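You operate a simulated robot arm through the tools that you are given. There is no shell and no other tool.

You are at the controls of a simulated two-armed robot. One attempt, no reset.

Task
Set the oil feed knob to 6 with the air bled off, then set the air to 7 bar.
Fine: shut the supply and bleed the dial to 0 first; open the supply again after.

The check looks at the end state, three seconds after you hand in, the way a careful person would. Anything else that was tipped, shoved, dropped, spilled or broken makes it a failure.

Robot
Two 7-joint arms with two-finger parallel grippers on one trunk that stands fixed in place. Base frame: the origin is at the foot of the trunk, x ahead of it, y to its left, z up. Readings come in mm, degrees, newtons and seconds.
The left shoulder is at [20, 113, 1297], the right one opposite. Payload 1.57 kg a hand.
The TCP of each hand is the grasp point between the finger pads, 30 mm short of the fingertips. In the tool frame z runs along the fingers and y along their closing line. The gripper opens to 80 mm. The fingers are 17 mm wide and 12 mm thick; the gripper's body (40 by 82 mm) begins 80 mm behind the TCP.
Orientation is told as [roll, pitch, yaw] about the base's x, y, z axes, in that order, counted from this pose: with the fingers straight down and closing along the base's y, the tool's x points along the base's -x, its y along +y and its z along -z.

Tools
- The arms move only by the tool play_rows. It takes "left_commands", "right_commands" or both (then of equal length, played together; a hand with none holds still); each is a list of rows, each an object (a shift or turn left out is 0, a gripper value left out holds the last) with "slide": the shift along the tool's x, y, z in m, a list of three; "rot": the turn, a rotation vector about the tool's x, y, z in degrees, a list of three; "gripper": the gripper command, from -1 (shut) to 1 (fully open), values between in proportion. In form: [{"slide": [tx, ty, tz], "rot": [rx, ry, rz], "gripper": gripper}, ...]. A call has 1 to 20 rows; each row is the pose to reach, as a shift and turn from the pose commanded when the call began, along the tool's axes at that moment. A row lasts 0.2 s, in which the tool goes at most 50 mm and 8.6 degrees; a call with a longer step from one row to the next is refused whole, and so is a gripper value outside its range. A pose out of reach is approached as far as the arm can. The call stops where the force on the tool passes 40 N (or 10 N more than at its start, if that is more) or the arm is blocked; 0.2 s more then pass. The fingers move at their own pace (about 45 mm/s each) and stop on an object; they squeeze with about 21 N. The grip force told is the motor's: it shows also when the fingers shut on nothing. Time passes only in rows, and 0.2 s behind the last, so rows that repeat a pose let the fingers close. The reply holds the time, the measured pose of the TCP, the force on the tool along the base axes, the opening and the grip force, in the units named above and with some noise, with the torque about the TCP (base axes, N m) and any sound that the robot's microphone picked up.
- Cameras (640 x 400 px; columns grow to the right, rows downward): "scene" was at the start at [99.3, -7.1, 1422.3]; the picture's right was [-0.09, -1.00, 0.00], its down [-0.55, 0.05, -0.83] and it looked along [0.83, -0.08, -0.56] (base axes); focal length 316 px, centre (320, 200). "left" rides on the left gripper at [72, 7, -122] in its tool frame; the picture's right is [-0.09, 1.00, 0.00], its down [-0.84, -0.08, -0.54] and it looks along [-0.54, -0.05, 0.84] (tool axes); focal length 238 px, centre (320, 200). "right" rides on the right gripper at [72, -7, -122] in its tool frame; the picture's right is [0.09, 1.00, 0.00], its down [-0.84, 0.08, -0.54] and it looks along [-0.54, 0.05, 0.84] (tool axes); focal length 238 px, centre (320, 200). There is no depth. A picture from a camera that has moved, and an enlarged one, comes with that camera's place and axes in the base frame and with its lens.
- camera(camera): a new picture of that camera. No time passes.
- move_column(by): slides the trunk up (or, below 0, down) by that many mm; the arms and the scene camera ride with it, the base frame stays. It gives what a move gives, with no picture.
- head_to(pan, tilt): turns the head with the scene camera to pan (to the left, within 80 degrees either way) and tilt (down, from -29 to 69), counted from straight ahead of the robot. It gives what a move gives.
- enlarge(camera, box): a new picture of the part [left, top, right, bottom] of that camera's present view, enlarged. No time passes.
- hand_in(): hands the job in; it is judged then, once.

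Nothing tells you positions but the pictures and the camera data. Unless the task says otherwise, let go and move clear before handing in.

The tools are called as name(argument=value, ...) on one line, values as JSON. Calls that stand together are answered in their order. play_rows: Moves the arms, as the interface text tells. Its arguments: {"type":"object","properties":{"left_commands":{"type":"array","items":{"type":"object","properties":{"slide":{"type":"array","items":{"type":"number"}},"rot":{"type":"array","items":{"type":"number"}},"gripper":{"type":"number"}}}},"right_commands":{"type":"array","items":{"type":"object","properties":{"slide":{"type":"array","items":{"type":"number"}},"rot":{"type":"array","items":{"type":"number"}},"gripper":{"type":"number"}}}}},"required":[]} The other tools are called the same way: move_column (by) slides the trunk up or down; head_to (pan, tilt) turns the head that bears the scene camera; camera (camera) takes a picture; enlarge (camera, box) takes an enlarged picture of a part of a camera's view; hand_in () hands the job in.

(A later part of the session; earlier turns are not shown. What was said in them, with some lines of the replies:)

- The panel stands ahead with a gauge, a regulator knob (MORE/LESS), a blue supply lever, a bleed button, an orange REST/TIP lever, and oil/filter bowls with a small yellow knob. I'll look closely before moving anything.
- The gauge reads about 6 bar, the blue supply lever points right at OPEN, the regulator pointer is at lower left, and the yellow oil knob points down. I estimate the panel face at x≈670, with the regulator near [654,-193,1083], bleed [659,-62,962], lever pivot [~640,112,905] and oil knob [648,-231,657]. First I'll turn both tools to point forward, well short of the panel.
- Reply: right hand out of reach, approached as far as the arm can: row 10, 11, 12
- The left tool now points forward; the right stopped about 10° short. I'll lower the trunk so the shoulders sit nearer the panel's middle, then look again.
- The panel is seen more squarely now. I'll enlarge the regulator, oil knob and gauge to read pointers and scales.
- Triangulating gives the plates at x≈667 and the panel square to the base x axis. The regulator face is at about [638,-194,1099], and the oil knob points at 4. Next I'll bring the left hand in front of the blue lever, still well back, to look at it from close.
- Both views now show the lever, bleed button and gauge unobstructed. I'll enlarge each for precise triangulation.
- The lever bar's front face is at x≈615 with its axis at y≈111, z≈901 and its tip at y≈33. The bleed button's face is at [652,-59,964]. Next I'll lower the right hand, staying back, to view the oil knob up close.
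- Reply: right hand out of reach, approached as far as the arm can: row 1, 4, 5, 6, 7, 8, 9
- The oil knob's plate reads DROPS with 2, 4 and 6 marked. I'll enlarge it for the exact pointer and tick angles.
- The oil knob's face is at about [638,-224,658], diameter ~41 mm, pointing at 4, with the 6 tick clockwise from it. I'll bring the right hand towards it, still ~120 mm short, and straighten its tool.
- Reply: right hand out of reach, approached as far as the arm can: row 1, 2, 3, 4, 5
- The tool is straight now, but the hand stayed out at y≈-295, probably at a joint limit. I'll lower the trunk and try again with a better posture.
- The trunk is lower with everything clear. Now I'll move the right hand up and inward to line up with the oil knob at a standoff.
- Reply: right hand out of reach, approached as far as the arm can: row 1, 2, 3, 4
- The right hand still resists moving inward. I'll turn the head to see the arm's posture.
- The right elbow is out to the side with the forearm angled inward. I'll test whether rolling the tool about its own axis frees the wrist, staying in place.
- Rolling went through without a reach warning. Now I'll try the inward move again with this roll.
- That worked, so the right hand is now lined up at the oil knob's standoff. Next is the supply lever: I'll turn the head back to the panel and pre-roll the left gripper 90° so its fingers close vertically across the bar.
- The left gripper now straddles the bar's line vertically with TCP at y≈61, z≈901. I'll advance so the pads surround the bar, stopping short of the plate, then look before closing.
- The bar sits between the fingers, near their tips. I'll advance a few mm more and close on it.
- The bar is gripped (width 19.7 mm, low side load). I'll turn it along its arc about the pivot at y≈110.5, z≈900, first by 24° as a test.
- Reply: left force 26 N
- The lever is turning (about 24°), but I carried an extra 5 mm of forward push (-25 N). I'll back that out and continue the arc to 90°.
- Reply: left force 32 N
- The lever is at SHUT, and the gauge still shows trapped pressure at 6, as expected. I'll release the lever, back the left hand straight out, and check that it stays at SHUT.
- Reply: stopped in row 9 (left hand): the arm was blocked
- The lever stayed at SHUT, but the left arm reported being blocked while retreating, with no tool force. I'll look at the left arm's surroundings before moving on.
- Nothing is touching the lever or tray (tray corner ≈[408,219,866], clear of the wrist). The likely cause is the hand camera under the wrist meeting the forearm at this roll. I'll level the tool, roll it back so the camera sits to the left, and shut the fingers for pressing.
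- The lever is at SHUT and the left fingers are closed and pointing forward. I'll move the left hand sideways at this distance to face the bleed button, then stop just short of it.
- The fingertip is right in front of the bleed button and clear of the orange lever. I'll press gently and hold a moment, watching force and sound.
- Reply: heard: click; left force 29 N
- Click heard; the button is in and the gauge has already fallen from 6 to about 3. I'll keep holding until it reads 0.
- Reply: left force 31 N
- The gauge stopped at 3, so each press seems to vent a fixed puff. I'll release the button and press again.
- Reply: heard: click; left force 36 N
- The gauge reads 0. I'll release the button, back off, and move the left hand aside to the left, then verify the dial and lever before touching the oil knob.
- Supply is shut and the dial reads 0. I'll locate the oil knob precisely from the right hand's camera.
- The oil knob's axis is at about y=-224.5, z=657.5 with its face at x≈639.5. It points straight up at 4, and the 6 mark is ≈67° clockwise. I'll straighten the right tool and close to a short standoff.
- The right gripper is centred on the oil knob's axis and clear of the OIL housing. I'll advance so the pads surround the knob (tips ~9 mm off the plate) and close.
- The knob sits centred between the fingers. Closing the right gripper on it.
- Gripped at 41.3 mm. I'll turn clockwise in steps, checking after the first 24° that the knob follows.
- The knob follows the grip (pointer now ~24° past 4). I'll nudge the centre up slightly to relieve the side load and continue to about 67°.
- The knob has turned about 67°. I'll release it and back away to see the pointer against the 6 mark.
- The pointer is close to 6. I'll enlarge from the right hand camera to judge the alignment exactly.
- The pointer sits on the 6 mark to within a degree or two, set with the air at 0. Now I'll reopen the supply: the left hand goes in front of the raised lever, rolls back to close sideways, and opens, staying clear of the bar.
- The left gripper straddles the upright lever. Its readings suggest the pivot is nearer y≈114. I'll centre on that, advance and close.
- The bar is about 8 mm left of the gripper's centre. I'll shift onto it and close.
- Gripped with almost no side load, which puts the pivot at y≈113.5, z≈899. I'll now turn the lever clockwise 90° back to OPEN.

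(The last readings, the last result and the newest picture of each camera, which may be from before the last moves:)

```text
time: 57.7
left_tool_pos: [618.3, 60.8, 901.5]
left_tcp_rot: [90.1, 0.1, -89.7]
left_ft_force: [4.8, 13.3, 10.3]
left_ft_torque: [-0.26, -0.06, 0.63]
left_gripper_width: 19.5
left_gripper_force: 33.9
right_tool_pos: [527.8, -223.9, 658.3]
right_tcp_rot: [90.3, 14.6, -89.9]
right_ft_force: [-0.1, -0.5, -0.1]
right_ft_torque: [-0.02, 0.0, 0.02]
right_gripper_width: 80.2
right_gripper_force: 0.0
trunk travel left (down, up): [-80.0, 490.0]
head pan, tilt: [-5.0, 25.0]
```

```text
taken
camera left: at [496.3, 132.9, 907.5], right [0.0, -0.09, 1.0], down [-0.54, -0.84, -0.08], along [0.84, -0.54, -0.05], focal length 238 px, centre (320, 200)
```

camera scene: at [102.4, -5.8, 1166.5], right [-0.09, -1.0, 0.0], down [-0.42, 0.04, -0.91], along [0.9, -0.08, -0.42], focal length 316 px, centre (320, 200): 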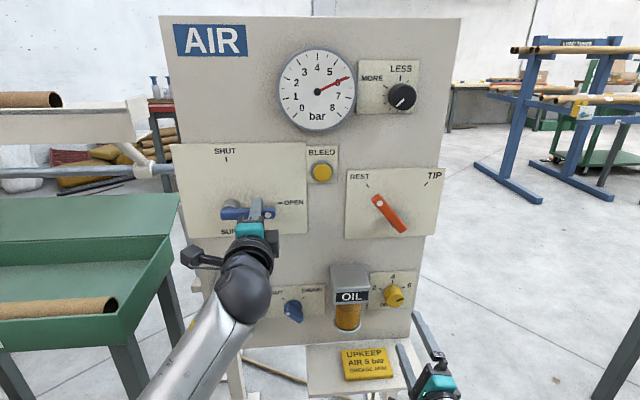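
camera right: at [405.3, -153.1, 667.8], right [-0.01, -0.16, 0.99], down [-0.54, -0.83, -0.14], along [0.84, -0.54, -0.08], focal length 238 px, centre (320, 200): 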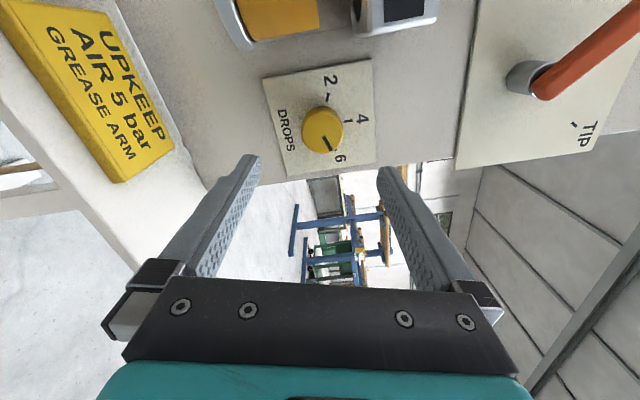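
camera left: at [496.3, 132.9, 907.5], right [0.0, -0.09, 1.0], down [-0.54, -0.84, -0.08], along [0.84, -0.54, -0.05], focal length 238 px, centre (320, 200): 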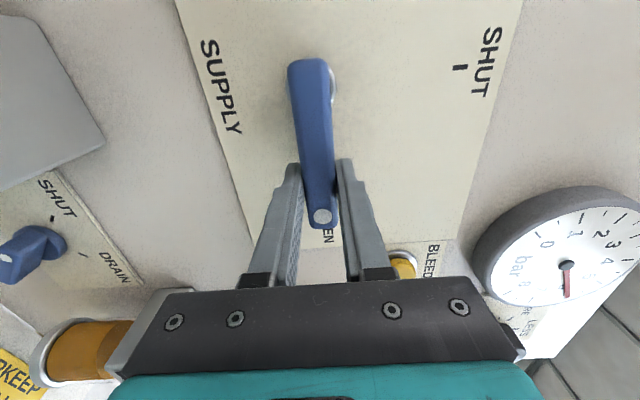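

The supply is open again and the dial is back at 6. I'll release the lever and back the left hand straight out.

play_rows(left_commands=[{"gripper": 1}, {"gripper": 1}, {"gripper": 1}, {"gripper": 1}, {"gripper": 1}, {"slide": [0, 0, -0.04], "gripper": 1}, {"slide": [0, 0, -0.08], "gripper": 1}, {"slide": [0, 0, -0.12], "gripper": 1}, {"slide": [0, 0, -0.15], "gripper": 1}, {"slide": [0, 0, -0.15], "gripper": 1}])

camera(camera="scene")

camera(camera="left")

```text
time: 59.9
left_tool_pos: [470.1, 61.1, 899.7]
left_tcp_rot: [89.9, 0.2, -89.9]
left_ft_force: [-0.2, -0.8, 0.2]
left_ft_torque: [0.03, 0.02, -0.03]
left_gripper_width: 79.8
left_gripper_force: 0.1
right_tool_pos: [526.7, -225.2, 657.1]
right_tcp_rot: [90.4, 14.8, -89.9]
right_ft_force: [-0.1, 0.2, -0.4]
right_ft_torque: [-0.04, 0.0, -0.02]
right_gripper_width: 80.1
right_gripper_force: 0.0
trunk travel left (down, up): [-80.0, 490.0]
head pan, tilt: [-5.0, 25.0]
```

```text
taken
camera scene: at [102.6, -7.0, 1166.4], right [-0.09, -1.0, 0.0], down [-0.42, 0.04, -0.91], along [0.9, -0.08, -0.42], focal length 316 px, centre (320, 200)
```

scene: 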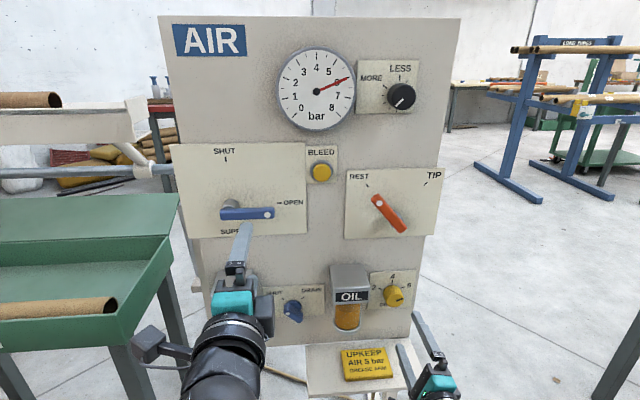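

```text
taken
camera left: at [347.4, 132.9, 908.3], right [0.0, -0.1, 1.0], down [-0.54, -0.84, -0.08], along [0.84, -0.54, -0.05], focal length 238 px, centre (320, 200)
```

left: 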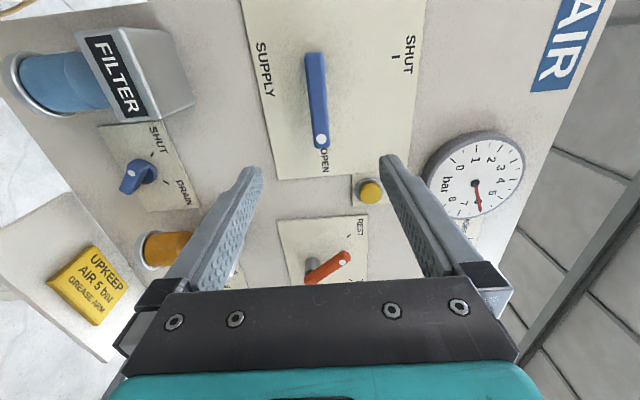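

The lever is at OPEN with the dial at 6. Now the right hand backs off and rises in front of the regulator knob, rolling to leave room for the clockwise turn.

play_rows(right_commands=[{"slide": [0, 0, -0.025]}, {"slide": [0, 0, -0.05]}, {"slide": [0.014, 0.042, -0.05], "rot": [0, 0, -5]}, {"slide": [0.028, 0.084, -0.05], "rot": [0, 0, -10]}, {"slide": [0.042, 0.126, -0.05], "rot": [0, 0, -15]}, {"slide": [0.056, 0.168, -0.05], "rot": [0, 0, -20]}, {"slide": [0.07, 0.21, -0.05], "rot": [0, 0, -25]}, {"slide": [0.084, 0.252, -0.05], "rot": [0, 0, -30]}, {"slide": [0.098, 0.294, -0.05], "rot": [0, 0, -35]}, {"slide": [0.112, 0.336, -0.05], "rot": [0, 0, -40]}, {"slide": [0.126, 0.378, -0.05], "rot": [0, 0, -45]}, {"slide": [0.14, 0.42, -0.05], "rot": [0, 0, -50]}, {"slide": [0.14, 0.42, -0.05], "rot": [0, 0, -50]}])

camera(camera="scene")

camera(camera="right")

```text
time: 62.7
left_tool_pos: [469.2, 61.1, 900.1]
left_tcp_rot: [89.9, 0.3, -89.8]
left_ft_force: [-1.0, 0.5, 0.3]
left_ft_torque: [0.03, 0.01, -0.04]
left_gripper_width: 79.9
left_gripper_force: 0.2
right_tool_pos: [474.0, -129.1, 1083.3]
right_tcp_rot: [90.4, -35.4, -90.4]
right_ft_force: [0.9, -0.4, 0.8]
right_ft_torque: [-0.02, 0.0, -0.06]
right_gripper_width: 80.1
right_gripper_force: 0.0
right hand out of reach, approached as far as the arm can: row 10, 11, 12, 13
trunk travel left (down, up): [-80.0, 490.0]
head pan, tilt: [-5.0, 25.0]
```

```text
taken
camera scene: at [102.8, -6.7, 1166.3], right [-0.09, -1.0, 0.0], down [-0.42, 0.04, -0.91], along [0.9, -0.08, -0.42], focal length 316 px, centre (320, 200)
```

scene: 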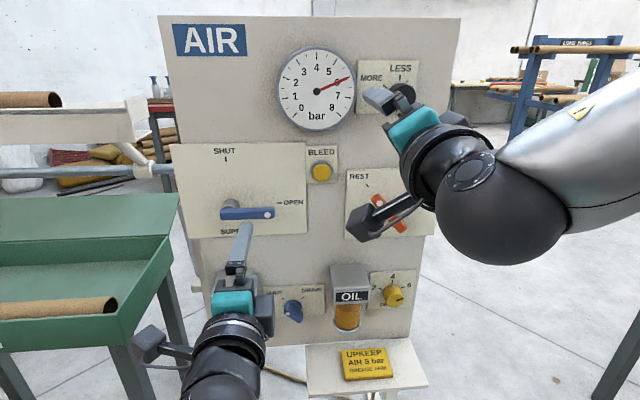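

```text
taken
camera right: at [352.3, -74.1, 1036.0], right [0.0, 0.65, 0.76], down [-0.55, -0.64, 0.54], along [0.84, -0.41, 0.36], focal length 238 px, centre (320, 200)
```

right: 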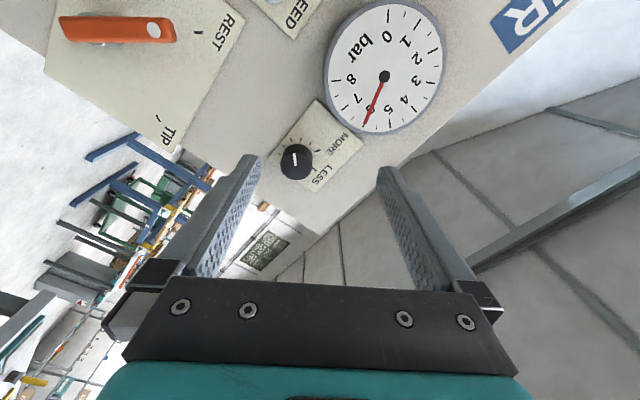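

The right hand stopped short at y≈-129, likely from being too folded this close in. I'll move it forward a bit (tips still ~50 mm short of the panel fittings) and then sideways to the knob's line.

play_rows(right_commands=[{"slide": [0, 0, 0.04]}, {"slide": [0, 0, 0.08]}, {"slide": [-0.021, -0.0086, 0.08]}, {"slide": [-0.0426, -0.0172, 0.08]}, {"slide": [-0.0639, -0.0258, 0.08]}, {"slide": [-0.0639, -0.0258, 0.08]}])

camera(camera="scene")

camera(camera="right")

```text
time: 64.1
left_tool_pos: [469.8, 60.3, 900.0]
left_tcp_rot: [89.9, 0.2, -90.0]
left_ft_force: [-0.5, -0.6, -0.5]
left_ft_torque: [0.02, 0.01, -0.02]
left_gripper_width: 80.3
left_gripper_force: 0.1
right_tool_pos: [579.9, -155.4, 1075.2]
right_tcp_rot: [91.4, -34.0, -90.8]
right_ft_force: [0.4, -0.3, 0.0]
right_ft_torque: [-0.01, -0.01, 0.04]
right_gripper_width: 79.9
right_gripper_force: 0.1
right hand out of reach, approached as far as the arm can: row 3, 4, 5, 6
trunk travel left (down, up): [-80.0, 490.0]
head pan, tilt: [-5.0, 25.0]
```

```text
taken
camera scene: at [102.7, -6.9, 1166.4], right [-0.09, -1.0, 0.0], down [-0.42, 0.04, -0.91], along [0.9, -0.08, -0.42], focal length 316 px, centre (320, 200)
```

scene: 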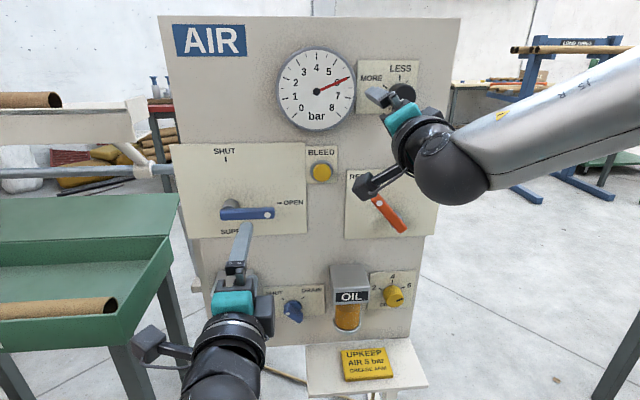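

```text
taken
camera right: at [459.2, -99.4, 1025.4], right [-0.02, 0.63, 0.77], down [-0.55, -0.65, 0.52], along [0.83, -0.42, 0.36], focal length 238 px, centre (320, 200)
```

right: 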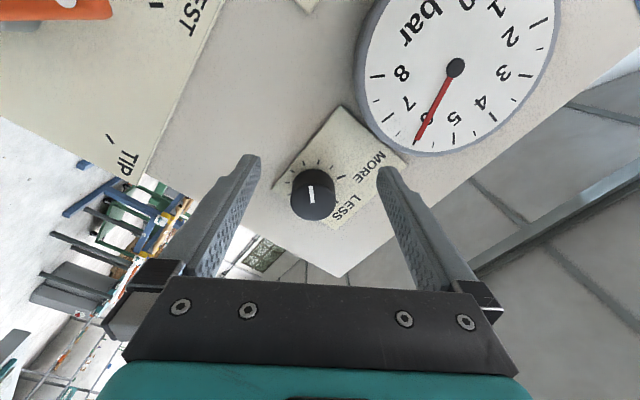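

The right arm is again at a limit, with the hand above its shoulder here. The posture that worked had the hand below the shoulder, so I'll back off a little, raise the trunk, and come down to the knob.

play_rows(right_commands=[{"slide": [0, 0, -0.03]}, {"slide": [0, 0, -0.06]}, {"slide": [0, 0, -0.06]}], left_commands=[{"slide": [0, -0.03, 0]}, {"slide": [0, -0.06, 0]}, {"slide": [0, -0.06, 0]}])

move_column(by=200)

head_to(pan=-5, tilt=33)

camera(camera="scene")

camera(camera="right")

```text
time: 64.9
left_tool_pos: [470.3, 61.1, 838.5]
left_tcp_rot: [89.9, 0.1, -90.0]
left_ft_force: [0.2, -0.1, -1.4]
left_ft_torque: [0.02, -0.01, 0.02]
left_gripper_width: 80.2
left_gripper_force: 0.0
right_tool_pos: [524.9, -136.0, 1065.5]
right_tcp_rot: [90.5, -35.2, -90.4]
right_ft_force: [0.4, 0.5, -0.6]
right_ft_torque: [-0.01, 0.03, -0.01]
right_gripper_width: 80.1
right_gripper_force: 0.0
right hand out of reach, approached as far as the arm can: row 1, 2, 3
trunk travel left (down, up): [-80.0, 490.0]
head pan, tilt: [-5.0, 25.0]
```

```text
time: 67.1
left_tool_pos: [471.2, 60.9, 1039.7]
left_tcp_rot: [89.9, 0.2, -89.9]
left_ft_force: [0.2, 0.9, 0.1]
left_ft_torque: [0.0, 0.0, 0.01]
left_gripper_width: 79.8
left_gripper_force: 0.1
right_tool_pos: [525.0, -135.2, 1265.5]
right_tcp_rot: [90.5, -35.0, -90.4]
right_ft_force: [1.2, -0.3, 0.4]
right_ft_torque: [0.01, -0.01, 0.01]
right_gripper_width: 80.2
right_gripper_force: 0.1
trunk travel left (down, up): [-280.0, 290.0]
head pan, tilt: [-5.0, 25.0]
```

```text
time: 67.8
left_tool_pos: [470.4, 59.9, 1039.2]
left_tcp_rot: [89.9, 0.2, -89.8]
left_ft_force: [0.1, 0.2, -0.2]
left_ft_torque: [-0.03, -0.01, 0.0]
left_gripper_width: 79.9
left_gripper_force: 0.0
right_tool_pos: [524.7, -134.9, 1264.8]
right_tcp_rot: [90.5, -35.1, -90.3]
right_ft_force: [0.5, 0.3, -0.3]
right_ft_torque: [0.02, 0.04, -0.02]
right_gripper_width: 80.0
right_gripper_force: 0.1
trunk travel left (down, up): [-280.0, 290.0]
head pan, tilt: [-5.0, 33.0]
```

```text
taken
camera scene: at [99.8, -6.8, 1353.7], right [-0.09, -1.0, 0.0], down [-0.54, 0.05, -0.84], along [0.84, -0.07, -0.54], focal length 316 px, centre (320, 200)
```

scene: 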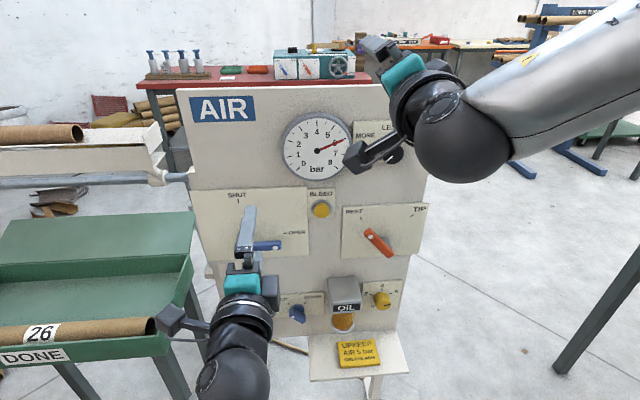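

```text
taken
camera right: at [404.0, -79.3, 1217.7], right [0.0, 0.65, 0.76], down [-0.55, -0.64, 0.54], along [0.84, -0.41, 0.36], focal length 238 px, centre (320, 200)
```

right: 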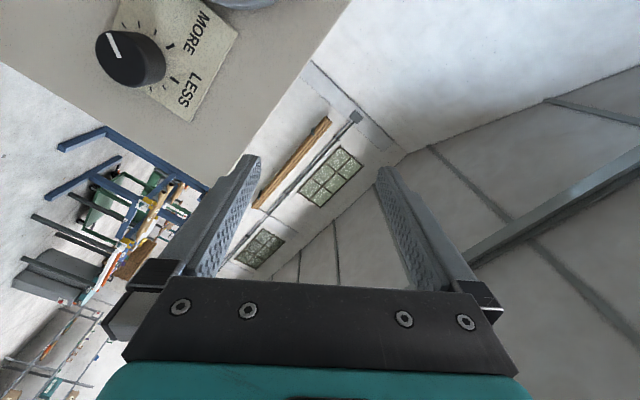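

The knob is below and to the right of the hand now. I'll bring the hand down, then sideways onto its line, at the same standoff.

play_rows(right_commands=[{"slide": [0.0239, -0.034, 0]}, {"slide": [0.0478, -0.068, 0]}, {"slide": [0.0716, -0.102, 0]}, {"slide": [0.0955, -0.1358, 0]}, {"slide": [0.071, -0.153, 0]}, {"slide": [0.0464, -0.1703, 0]}, {"slide": [0.0464, -0.1703, 0]}])

camera(camera="scene")

camera(camera="right")

```text
time: 69.3
left_tool_pos: [471.7, 60.4, 1038.7]
left_tcp_rot: [90.0, 0.2, -89.9]
left_ft_force: [0.8, -0.7, -0.6]
left_ft_torque: [0.02, -0.01, -0.01]
left_gripper_width: 80.2
left_gripper_force: 0.0
right_tool_pos: [526.8, -194.3, 1098.9]
right_tcp_rot: [90.4, -35.1, -90.4]
right_ft_force: [-0.7, 0.1, -0.5]
right_ft_torque: [0.0, 0.02, 0.01]
right_gripper_width: 80.1
right_gripper_force: 0.0
trunk travel left (down, up): [-280.0, 290.0]
head pan, tilt: [-5.0, 33.0]
```

```text
taken
camera scene: at [99.8, -6.7, 1353.7], right [-0.09, -1.0, 0.0], down [-0.54, 0.05, -0.84], along [0.84, -0.07, -0.54], focal length 316 px, centre (320, 200)
```

scene: 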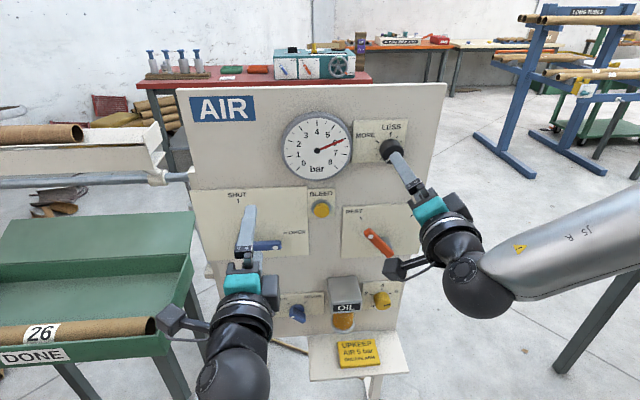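

```text
taken
camera right: at [405.1, -139.7, 1050.3], right [0.0, 0.65, 0.76], down [-0.55, -0.64, 0.54], along [0.84, -0.41, 0.36], focal length 238 px, centre (320, 200)
```

right: 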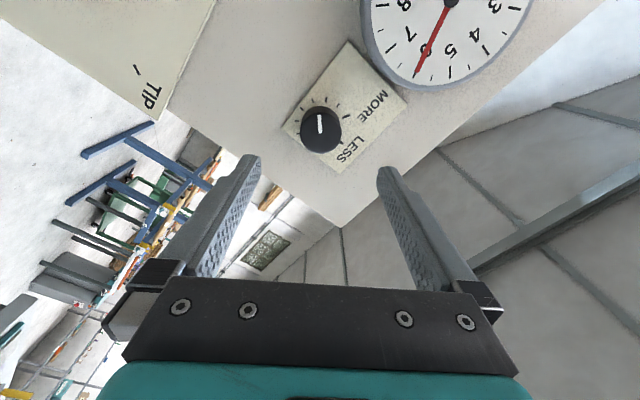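

The right hand is now lined up with the regulator. I'll enlarge to refine the knob's centre and check the pointer.

enlarge(camera="right", box=[270, 70, 400, 180])

enlarge(camera="scene", box=[270, 100, 430, 200])

```text
3.64 times, centred on (335, 125) of right
camera zoom: at [405.1, -139.7, 1050.3], right [0.0, 0.65, 0.76], down [-0.55, -0.64, 0.54], along [0.84, -0.41, 0.36], focal length 867 px, centre (266, 473)
```

zoom: 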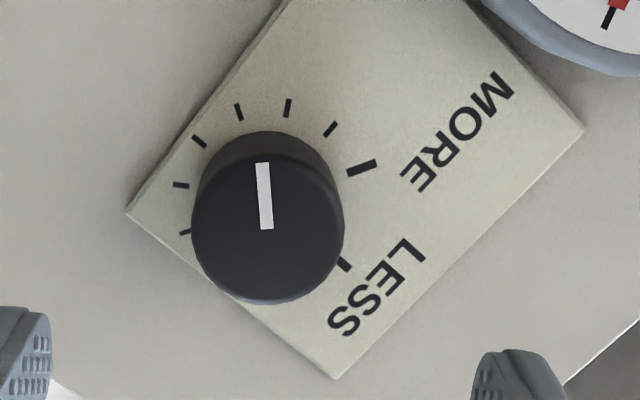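

```text
4.00 times, centred on (350, 150) of scene
camera zoom: at [99.8, -6.7, 1353.7], right [-0.09, -1.0, 0.0], down [-0.54, 0.05, -0.84], along [0.84, -0.07, -0.54], focal length 1263 px, centre (200, 400)
```

zoom: 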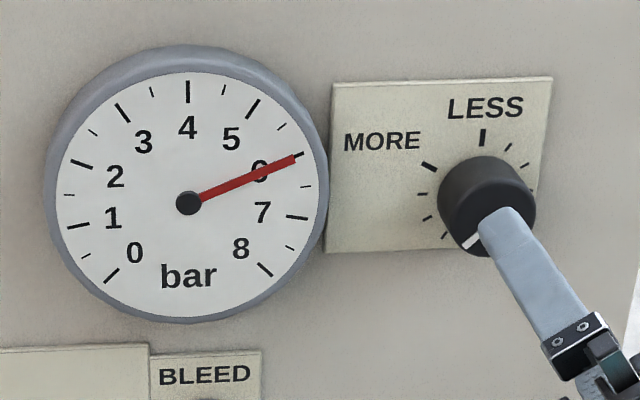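

The knob's centre is at about [638,-193.5,1099.5], well aligned. I'll advance to surround it, then check before closing.

play_rows(right_commands=[{"slide": [0, 0.0008, 0.035]}, {"slide": [0, 0.0008, 0.07]}, {"slide": [0, 0.0008, 0.09]}, {"slide": [0, 0.0008, 0.099]}, {"slide": [0, 0.0008, 0.099]}])

camera(camera="right")

camera(camera="scene")

```text
time: 70.5
left_tool_pos: [470.5, 61.4, 1039.0]
left_tcp_rot: [89.9, 0.2, -89.9]
left_ft_force: [-0.8, -0.6, -0.1]
left_ft_torque: [0.03, 0.02, -0.03]
left_gripper_width: 79.7
left_gripper_force: 0.2
right_tool_pos: [623.2, -194.8, 1101.5]
right_tcp_rot: [90.5, -35.1, -90.5]
right_ft_force: [0.0, 0.3, 0.2]
right_ft_torque: [0.04, 0.0, 0.02]
right_gripper_width: 80.2
right_gripper_force: 0.1
trunk travel left (down, up): [-280.0, 290.0]
head pan, tilt: [-5.0, 33.0]
```

```text
taken
camera right: at [503.9, -139.3, 1052.8], right [0.0, 0.65, 0.76], down [-0.55, -0.64, 0.54], along [0.84, -0.41, 0.36], focal length 238 px, centre (320, 200)
```

right: 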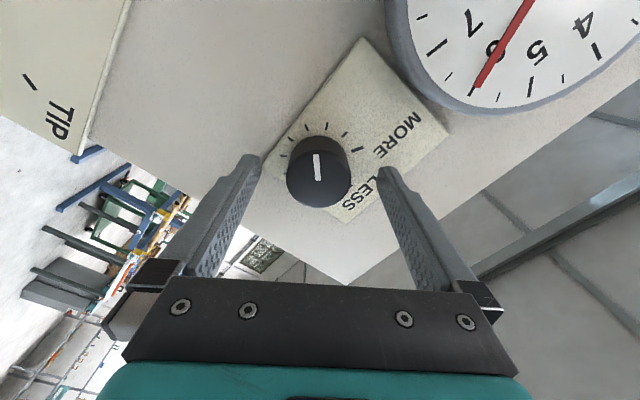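

```text
taken
camera scene: at [99.7, -6.8, 1353.7], right [-0.09, -1.0, 0.0], down [-0.54, 0.05, -0.84], along [0.84, -0.07, -0.54], focal length 316 px, centre (320, 200)
```

scene: 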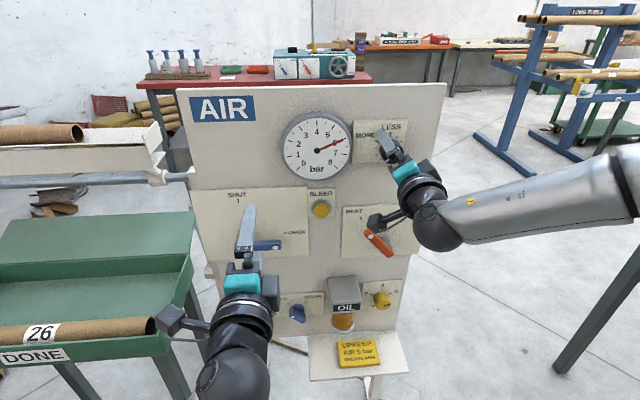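

The knob sits between the fingers. Closing on it.

play_rows(right_commands=[{"slide": [0, 0, 0.002], "gripper": -1}, {"slide": [0, 0, 0.002], "gripper": -1}, {"slide": [0, 0, 0.002], "gripper": -1}, {"slide": [0, 0, 0.002], "gripper": -1}, {"slide": [0, 0, 0.002], "gripper": -1}])

enlarge(camera="right", box=[220, 60, 420, 230])

enlarge(camera="scene", box=[270, 100, 430, 200])

```text
time: 71.8
left_tool_pos: [472.3, 60.5, 1039.1]
left_tcp_rot: [89.9, 0.2, -90.0]
left_ft_force: [0.3, 0.3, 0.1]
left_ft_torque: [0.02, -0.01, -0.01]
left_gripper_width: 79.8
left_gripper_force: 0.0
right_tool_pos: [626.8, -193.3, 1100.1]
right_tcp_rot: [90.4, -35.1, -90.5]
right_ft_force: [-0.2, -2.4, -3.5]
right_ft_torque: [0.04, 0.21, -0.41]
right_gripper_width: 40.9
right_gripper_force: 38.4
trunk travel left (down, up): [-280.0, 290.0]
head pan, tilt: [-5.0, 33.0]
```

```text
2.35 times, centred on (320, 145) of right
camera zoom: at [505.8, -139.7, 1052.4], right [0.0, 0.65, 0.76], down [-0.55, -0.64, 0.54], along [0.84, -0.42, 0.36], focal length 561 px, centre (320, 329)
```

zoom: 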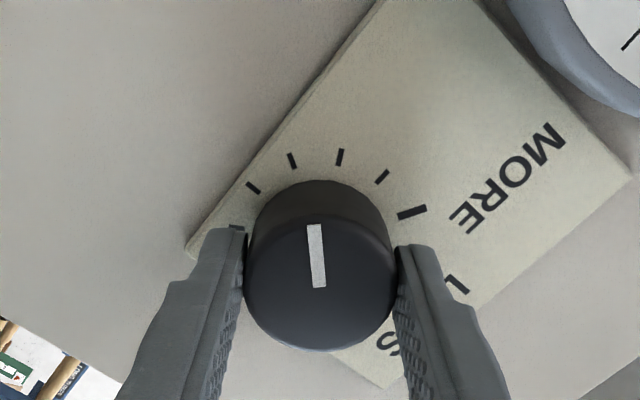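

```text
4.00 times, centred on (350, 150) of scene
camera zoom: at [100.2, -7.2, 1353.6], right [-0.09, -1.0, 0.0], down [-0.54, 0.05, -0.84], along [0.84, -0.07, -0.54], focal length 1263 px, centre (200, 400)
```

zoom: 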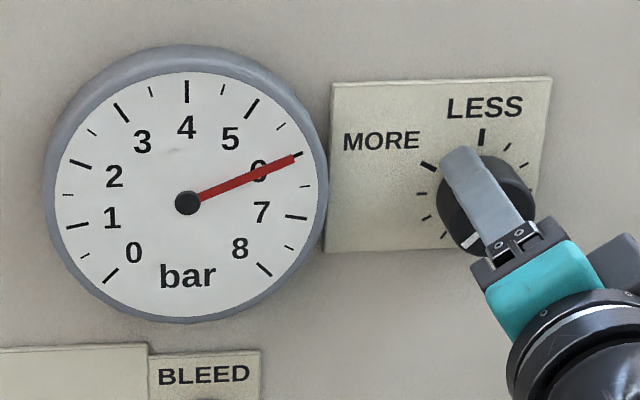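

Gripped with little side load. I'll turn 16° clockwise (towards MORE around the tick arc) and check the dial's response.

play_rows(right_commands=[{"rot": [0, 0, 8]}, {"rot": [0, 0, 16]}, {"rot": [0, 0, 16]}, {"rot": [0, 0, 16]}])

enlarge(camera="scene", box=[270, 100, 430, 200])

```text
time: 72.8
left_tool_pos: [471.2, 61.0, 1039.0]
left_tcp_rot: [89.9, 0.2, -90.0]
left_ft_force: [-0.7, -0.1, 0.5]
left_ft_torque: [0.02, -0.01, 0.0]
left_gripper_width: 80.1
left_gripper_force: 0.0
right_tool_pos: [627.4, -195.6, 1100.5]
right_tcp_rot: [90.4, -19.0, -90.3]
right_ft_force: [-6.8, -2.4, -4.9]
right_ft_torque: [0.06, 0.23, -1.2]
right_gripper_width: 41.0
right_gripper_force: 44.5
trunk travel left (down, up): [-280.0, 290.0]
head pan, tilt: [-5.0, 33.0]
```

```text
4.00 times, centred on (350, 150) of scene
camera zoom: at [99.3, -7.3, 1353.7], right [-0.09, -1.0, 0.0], down [-0.54, 0.05, -0.84], along [0.84, -0.07, -0.54], focal length 1263 px, centre (200, 400)
```

zoom: 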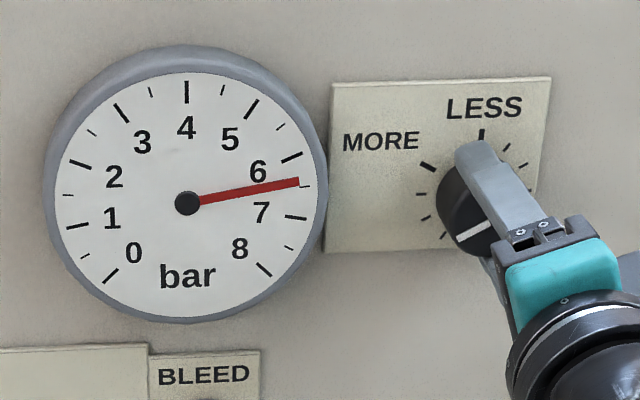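

The dial rose to about 6.4 after 16°, matching ≈37.5° per bar. I'll turn another 21.5° to reach 7.

play_rows(right_commands=[{"rot": [0, 0, 7]}, {"rot": [0, 0, 14]}, {"rot": [0, 0, 21.5]}, {"rot": [0, 0, 21.5]}, {"rot": [0, 0, 21.5]}])

enlarge(camera="scene", box=[270, 100, 430, 200])

enlarge(camera="scene", box=[278, 105, 358, 185])

```text
time: 74.0
left_tool_pos: [470.8, 61.5, 1039.9]
left_tcp_rot: [89.9, 0.2, -90.0]
left_ft_force: [-0.4, -0.7, 0.1]
left_ft_torque: [0.03, -0.04, 0.01]
left_gripper_width: 80.1
left_gripper_force: 0.1
right_tool_pos: [626.9, -195.2, 1099.5]
right_tcp_rot: [90.3, 2.4, -90.1]
right_ft_force: [-3.2, -5.9, -8.4]
right_ft_torque: [0.03, 0.51, -0.69]
right_gripper_width: 41.1
right_gripper_force: 44.4
trunk travel left (down, up): [-280.0, 290.0]
head pan, tilt: [-5.0, 33.0]
```

```text
4.00 times, centred on (350, 150) of scene
camera zoom: at [100.1, -7.8, 1353.6], right [-0.09, -1.0, 0.0], down [-0.54, 0.05, -0.84], along [0.84, -0.07, -0.54], focal length 1263 px, centre (200, 400)
```

zoom: 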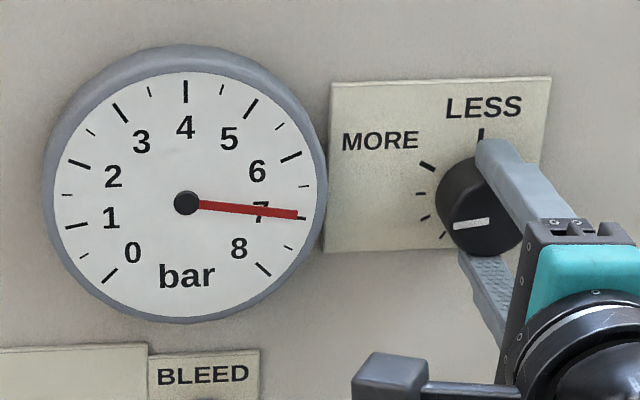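

```text
5.00 times, centred on (318, 145) of scene
camera zoom: at [100.1, -7.8, 1353.6], right [-0.09, -1.0, 0.0], down [-0.54, 0.05, -0.84], along [0.84, -0.07, -0.54], focal length 1578 px, centre (330, 475)
```

zoom: 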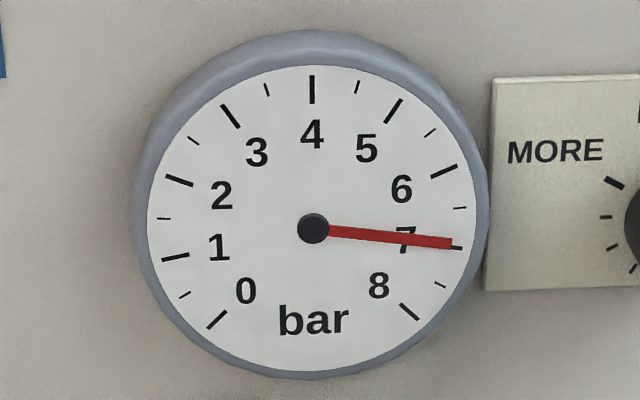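

The dial reads about 6.9–7. I'll wait a moment for it to settle and measure it again before any fine trim.

play_rows(right_commands=[{}, {}, {}, {}, {}, {}])

enlarge(camera="scene", box=[298, 130, 358, 170])

enlarge(camera="left", box=[340, 60, 640, 280])

```text
time: 75.3
left_tool_pos: [472.0, 60.4, 1040.3]
left_tcp_rot: [89.9, 0.2, -89.9]
left_ft_force: [-0.6, -0.2, -0.1]
left_ft_torque: [-0.01, 0.02, -0.02]
left_gripper_width: 80.0
left_gripper_force: 0.1
right_tool_pos: [626.5, -196.0, 1100.4]
right_tcp_rot: [90.2, 2.5, -90.2]
right_ft_force: [-6.0, -6.9, -11.2]
right_ft_torque: [0.04, 0.5, 0.01]
right_gripper_width: 41.2
right_gripper_force: 44.9
trunk travel left (down, up): [-280.0, 290.0]
head pan, tilt: [-5.0, 33.0]
```

```text
10.00 times, centred on (328, 150) of scene
camera zoom: at [100.0, -8.2, 1353.6], right [-0.09, -1.0, 0.0], down [-0.54, 0.05, -0.84], along [0.84, -0.07, -0.54], focal length 3157 px, centre (240, 700)
```

zoom: 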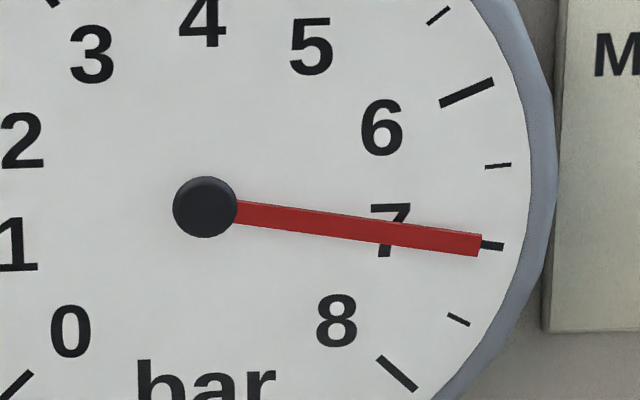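

```text
1.82 times, centred on (490, 170) of left
camera zoom: at [349.5, 131.9, 1047.0], right [0.0, -0.1, 1.0], down [-0.54, -0.84, -0.08], along [0.84, -0.54, -0.05], focal length 433 px, centre (11, 254)
```

zoom: 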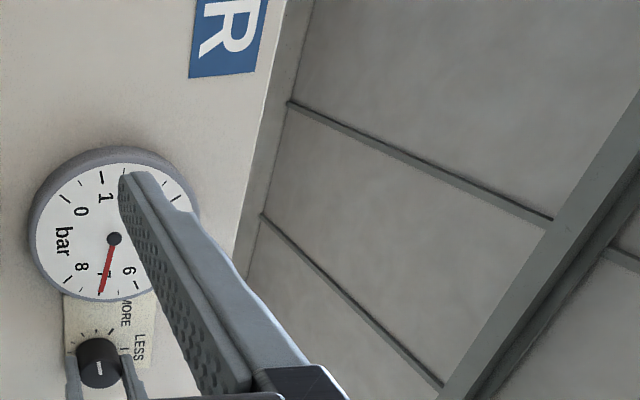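

The needle has settled onto the 7 tick. I'll wait a little more to confirm it's steady.

play_rows(right_commands=[{}, {}, {}, {}, {}, {}, {}, {}])

enlarge(camera="scene", box=[298, 130, 358, 170])

```text
time: 77.2
left_tool_pos: [471.5, 60.4, 1038.7]
left_tcp_rot: [89.8, 0.2, -89.9]
left_ft_force: [0.0, 0.4, -0.2]
left_ft_torque: [0.01, -0.01, -0.03]
left_gripper_width: 80.2
left_gripper_force: 0.1
right_tool_pos: [626.7, -195.7, 1100.3]
right_tcp_rot: [90.3, 2.4, -90.1]
right_ft_force: [-6.1, -6.0, -11.8]
right_ft_torque: [-0.01, 0.57, -0.02]
right_gripper_width: 41.1
right_gripper_force: 44.7
trunk travel left (down, up): [-280.0, 290.0]
head pan, tilt: [-5.0, 33.0]
```

```text
10.00 times, centred on (328, 150) of scene
camera zoom: at [100.0, -8.1, 1353.6], right [-0.09, -1.0, 0.0], down [-0.54, 0.05, -0.84], along [0.84, -0.07, -0.54], focal length 3157 px, centre (240, 700)
```

zoom: 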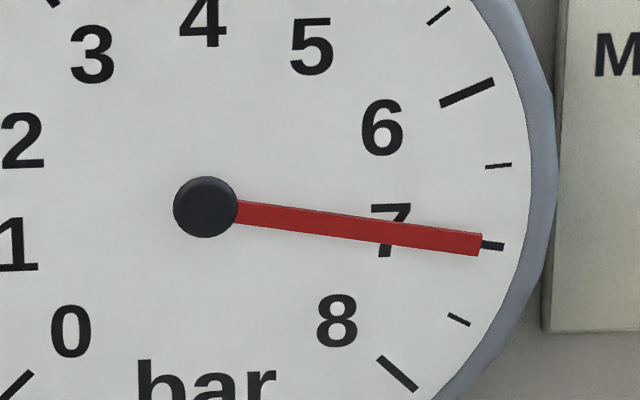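

Steady at 7. I'll release the knob and back the right hand straight out, then recheck everything.

play_rows(right_commands=[{"gripper": 1}, {"gripper": 1}, {"gripper": 1}, {"gripper": 1}, {"gripper": 1}, {"slide": [0, 0, -0.03], "gripper": 1}, {"slide": [0, 0, -0.065], "gripper": 1}, {"slide": [0, 0, -0.1], "gripper": 1}, {"slide": [0, 0, -0.1], "gripper": 1}])

camera(camera="scene")

enlarge(camera="scene", box=[298, 130, 358, 170])

camera(camera="right")

```text
time: 79.2
left_tool_pos: [471.3, 61.5, 1040.0]
left_tcp_rot: [89.9, 0.2, -89.8]
left_ft_force: [-0.4, 0.4, 0.2]
left_ft_torque: [-0.04, -0.01, -0.01]
left_gripper_width: 80.2
left_gripper_force: 0.0
right_tool_pos: [527.3, -194.1, 1100.2]
right_tcp_rot: [90.4, 2.4, -90.2]
right_ft_force: [-0.6, 0.1, 0.3]
right_ft_torque: [-0.01, -0.01, -0.02]
right_gripper_width: 80.1
right_gripper_force: 0.1
trunk travel left (down, up): [-280.0, 290.0]
head pan, tilt: [-5.0, 33.0]
```

```text
taken
camera scene: at [99.7, -6.8, 1353.7], right [-0.09, -1.0, 0.0], down [-0.54, 0.05, -0.84], along [0.84, -0.07, -0.54], focal length 316 px, centre (320, 200)
```

scene: 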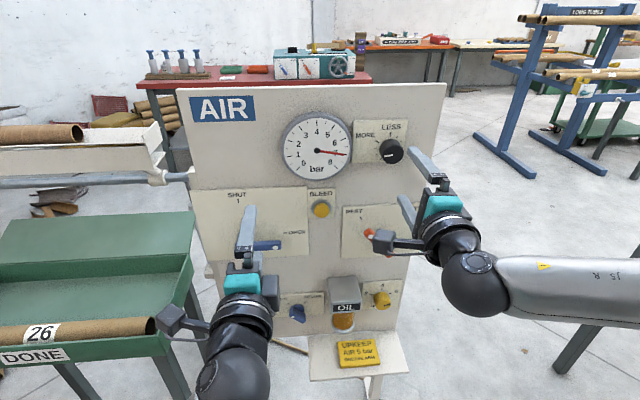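

```text
10.00 times, centred on (328, 150) of scene
camera zoom: at [99.7, -6.8, 1353.7], right [-0.09, -1.0, 0.0], down [-0.54, 0.05, -0.84], along [0.84, -0.07, -0.54], focal length 3157 px, centre (240, 700)
```

zoom: 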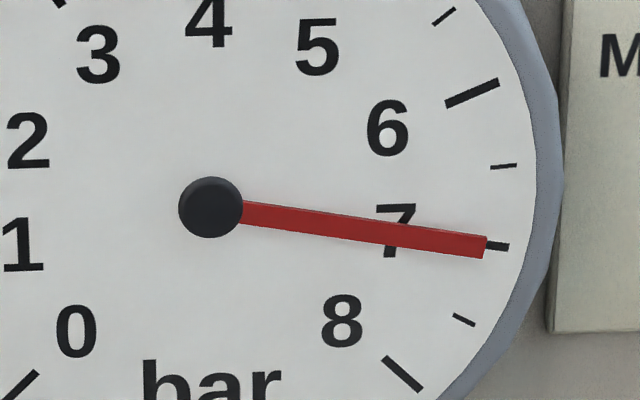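

```text
taken
camera right: at [405.5, -121.2, 1095.4], right [-0.01, 0.05, 1.0], down [-0.54, -0.84, 0.04], along [0.84, -0.54, 0.03], focal length 238 px, centre (320, 200)
```

right: 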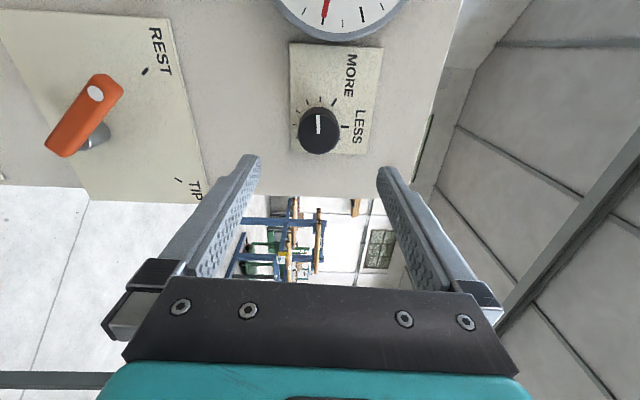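

The dial holds at 7 after release. I'll back both hands off further and inspect the lever, oil knob, orange lever and drain knob one last time.

play_rows(left_commands=[{"slide": [0.02, 0, 0]}, {"slide": [0.05, 0, 0]}, {"slide": [0.08, 0, 0]}, {"slide": [0.08, 0, 0]}], right_commands=[{"slide": [0, 0, -0.02]}, {"slide": [-0.02, 0, -0.04]}, {"slide": [-0.05, 0, -0.04]}, {"slide": [-0.05, 0, -0.04]}])

camera(camera="scene")

enlarge(camera="scene", box=[190, 80, 450, 240])

enlarge(camera="scene", box=[270, 230, 430, 380])

camera(camera="left")

```text
time: 80.2
left_tool_pos: [469.9, 139.6, 1039.5]
left_tcp_rot: [89.8, 0.1, -90.0]
left_ft_force: [0.7, 0.0, 1.0]
left_ft_torque: [-0.02, -0.01, 0.0]
left_gripper_width: 80.1
left_gripper_force: 0.0
right_tool_pos: [487.6, -245.8, 1097.2]
right_tcp_rot: [90.4, 2.3, -90.2]
right_ft_force: [-0.2, -0.2, 0.4]
right_ft_torque: [-0.01, 0.0, 0.01]
right_gripper_width: 80.3
right_gripper_force: 0.1
trunk travel left (down, up): [-280.0, 290.0]
head pan, tilt: [-5.0, 33.0]
```

```text
taken
camera scene: at [99.8, -6.7, 1353.7], right [-0.09, -1.0, 0.0], down [-0.54, 0.05, -0.84], along [0.84, -0.07, -0.54], focal length 316 px, centre (320, 200)
```

scene: 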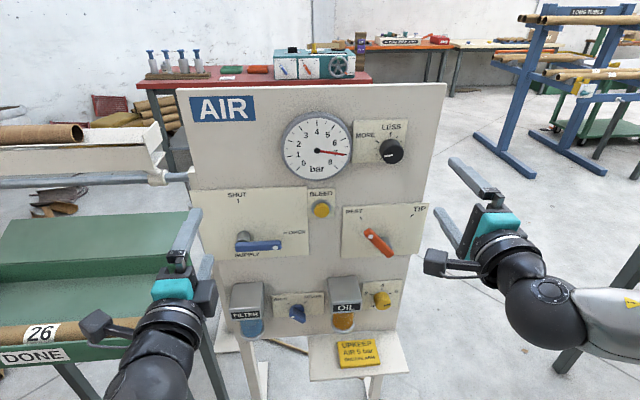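

```text
2.46 times, centred on (320, 160) of scene
camera zoom: at [99.8, -6.7, 1353.7], right [-0.09, -1.0, 0.0], down [-0.54, 0.05, -0.84], along [0.84, -0.07, -0.54], focal length 777 px, centre (320, 298)
```

zoom: 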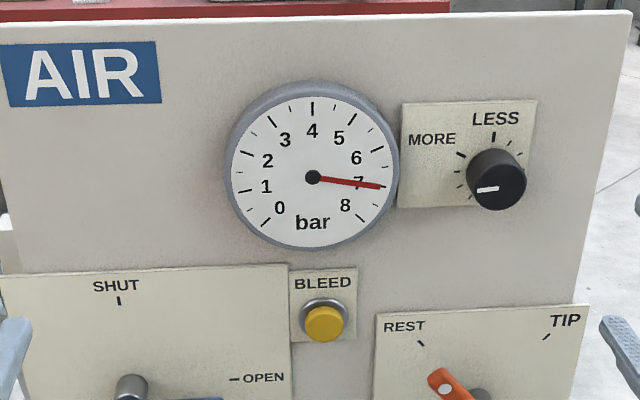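

```text
2.67 times, centred on (350, 305) of scene
camera zoom: at [99.8, -6.7, 1353.7], right [-0.09, -1.0, 0.0], down [-0.54, 0.05, -0.84], along [0.84, -0.07, -0.54], focal length 842 px, centre (240, -80)
```

zoom: 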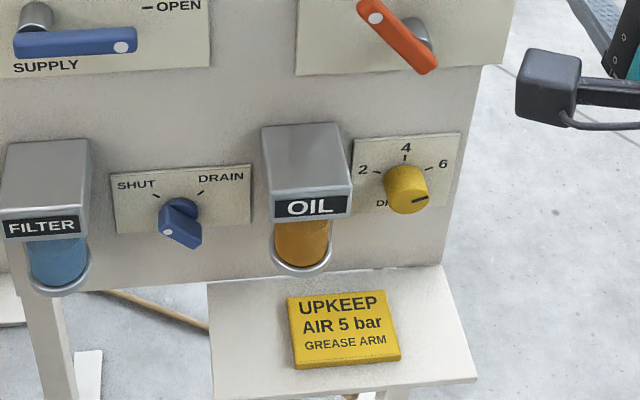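

```text
taken
camera left: at [347.6, 212.1, 1047.5], right [0.0, -0.09, 1.0], down [-0.54, -0.84, -0.08], along [0.84, -0.54, -0.05], focal length 238 px, centre (320, 200)
```

left: 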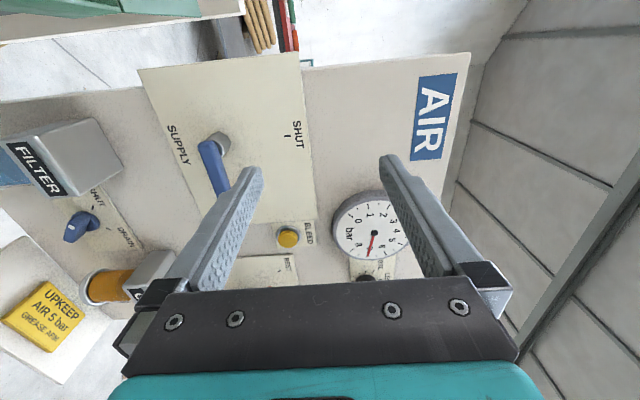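

The supply lever is at OPEN, the oil knob is on 6 (turned with the dial at 0), and the dial is steady at 7 bar. The orange lever, drain knob, tray and notice are unmoved, and both hands are clear. The yellow notice's "AIR 5 bar" differs from your 7 bar, and I followed your instruction. Handing in.

hand_in()

```text
The job is handed in.
```

The job is handed in. At my last look the oil feed knob was on 6, the supply was open again, and the dial was steady at 7 bar.

- **Bleeding:** I shut the supply first. One press of BLEED only took the dial from 6 to 3, so I pressed it twice to reach 0.
- **Oil knob:** I turned it from 4 to 6 with the dial at 0. The pointer is within about two degrees of the 6 mark.
- **Air:** After I reopened the supply, the dial came back to 6. I then turned the regulator up to 7, and it held after I let go.

I did not touch the orange REST/TIP lever or the drain knob, and nothing else looked disturbed. Both hands are open and clear of the panel.

The yellow notice on the shelf says "UPKEEP AIR 5 bar, GREASE ARM". That differs from your 7 bar, and I followed your instruction.
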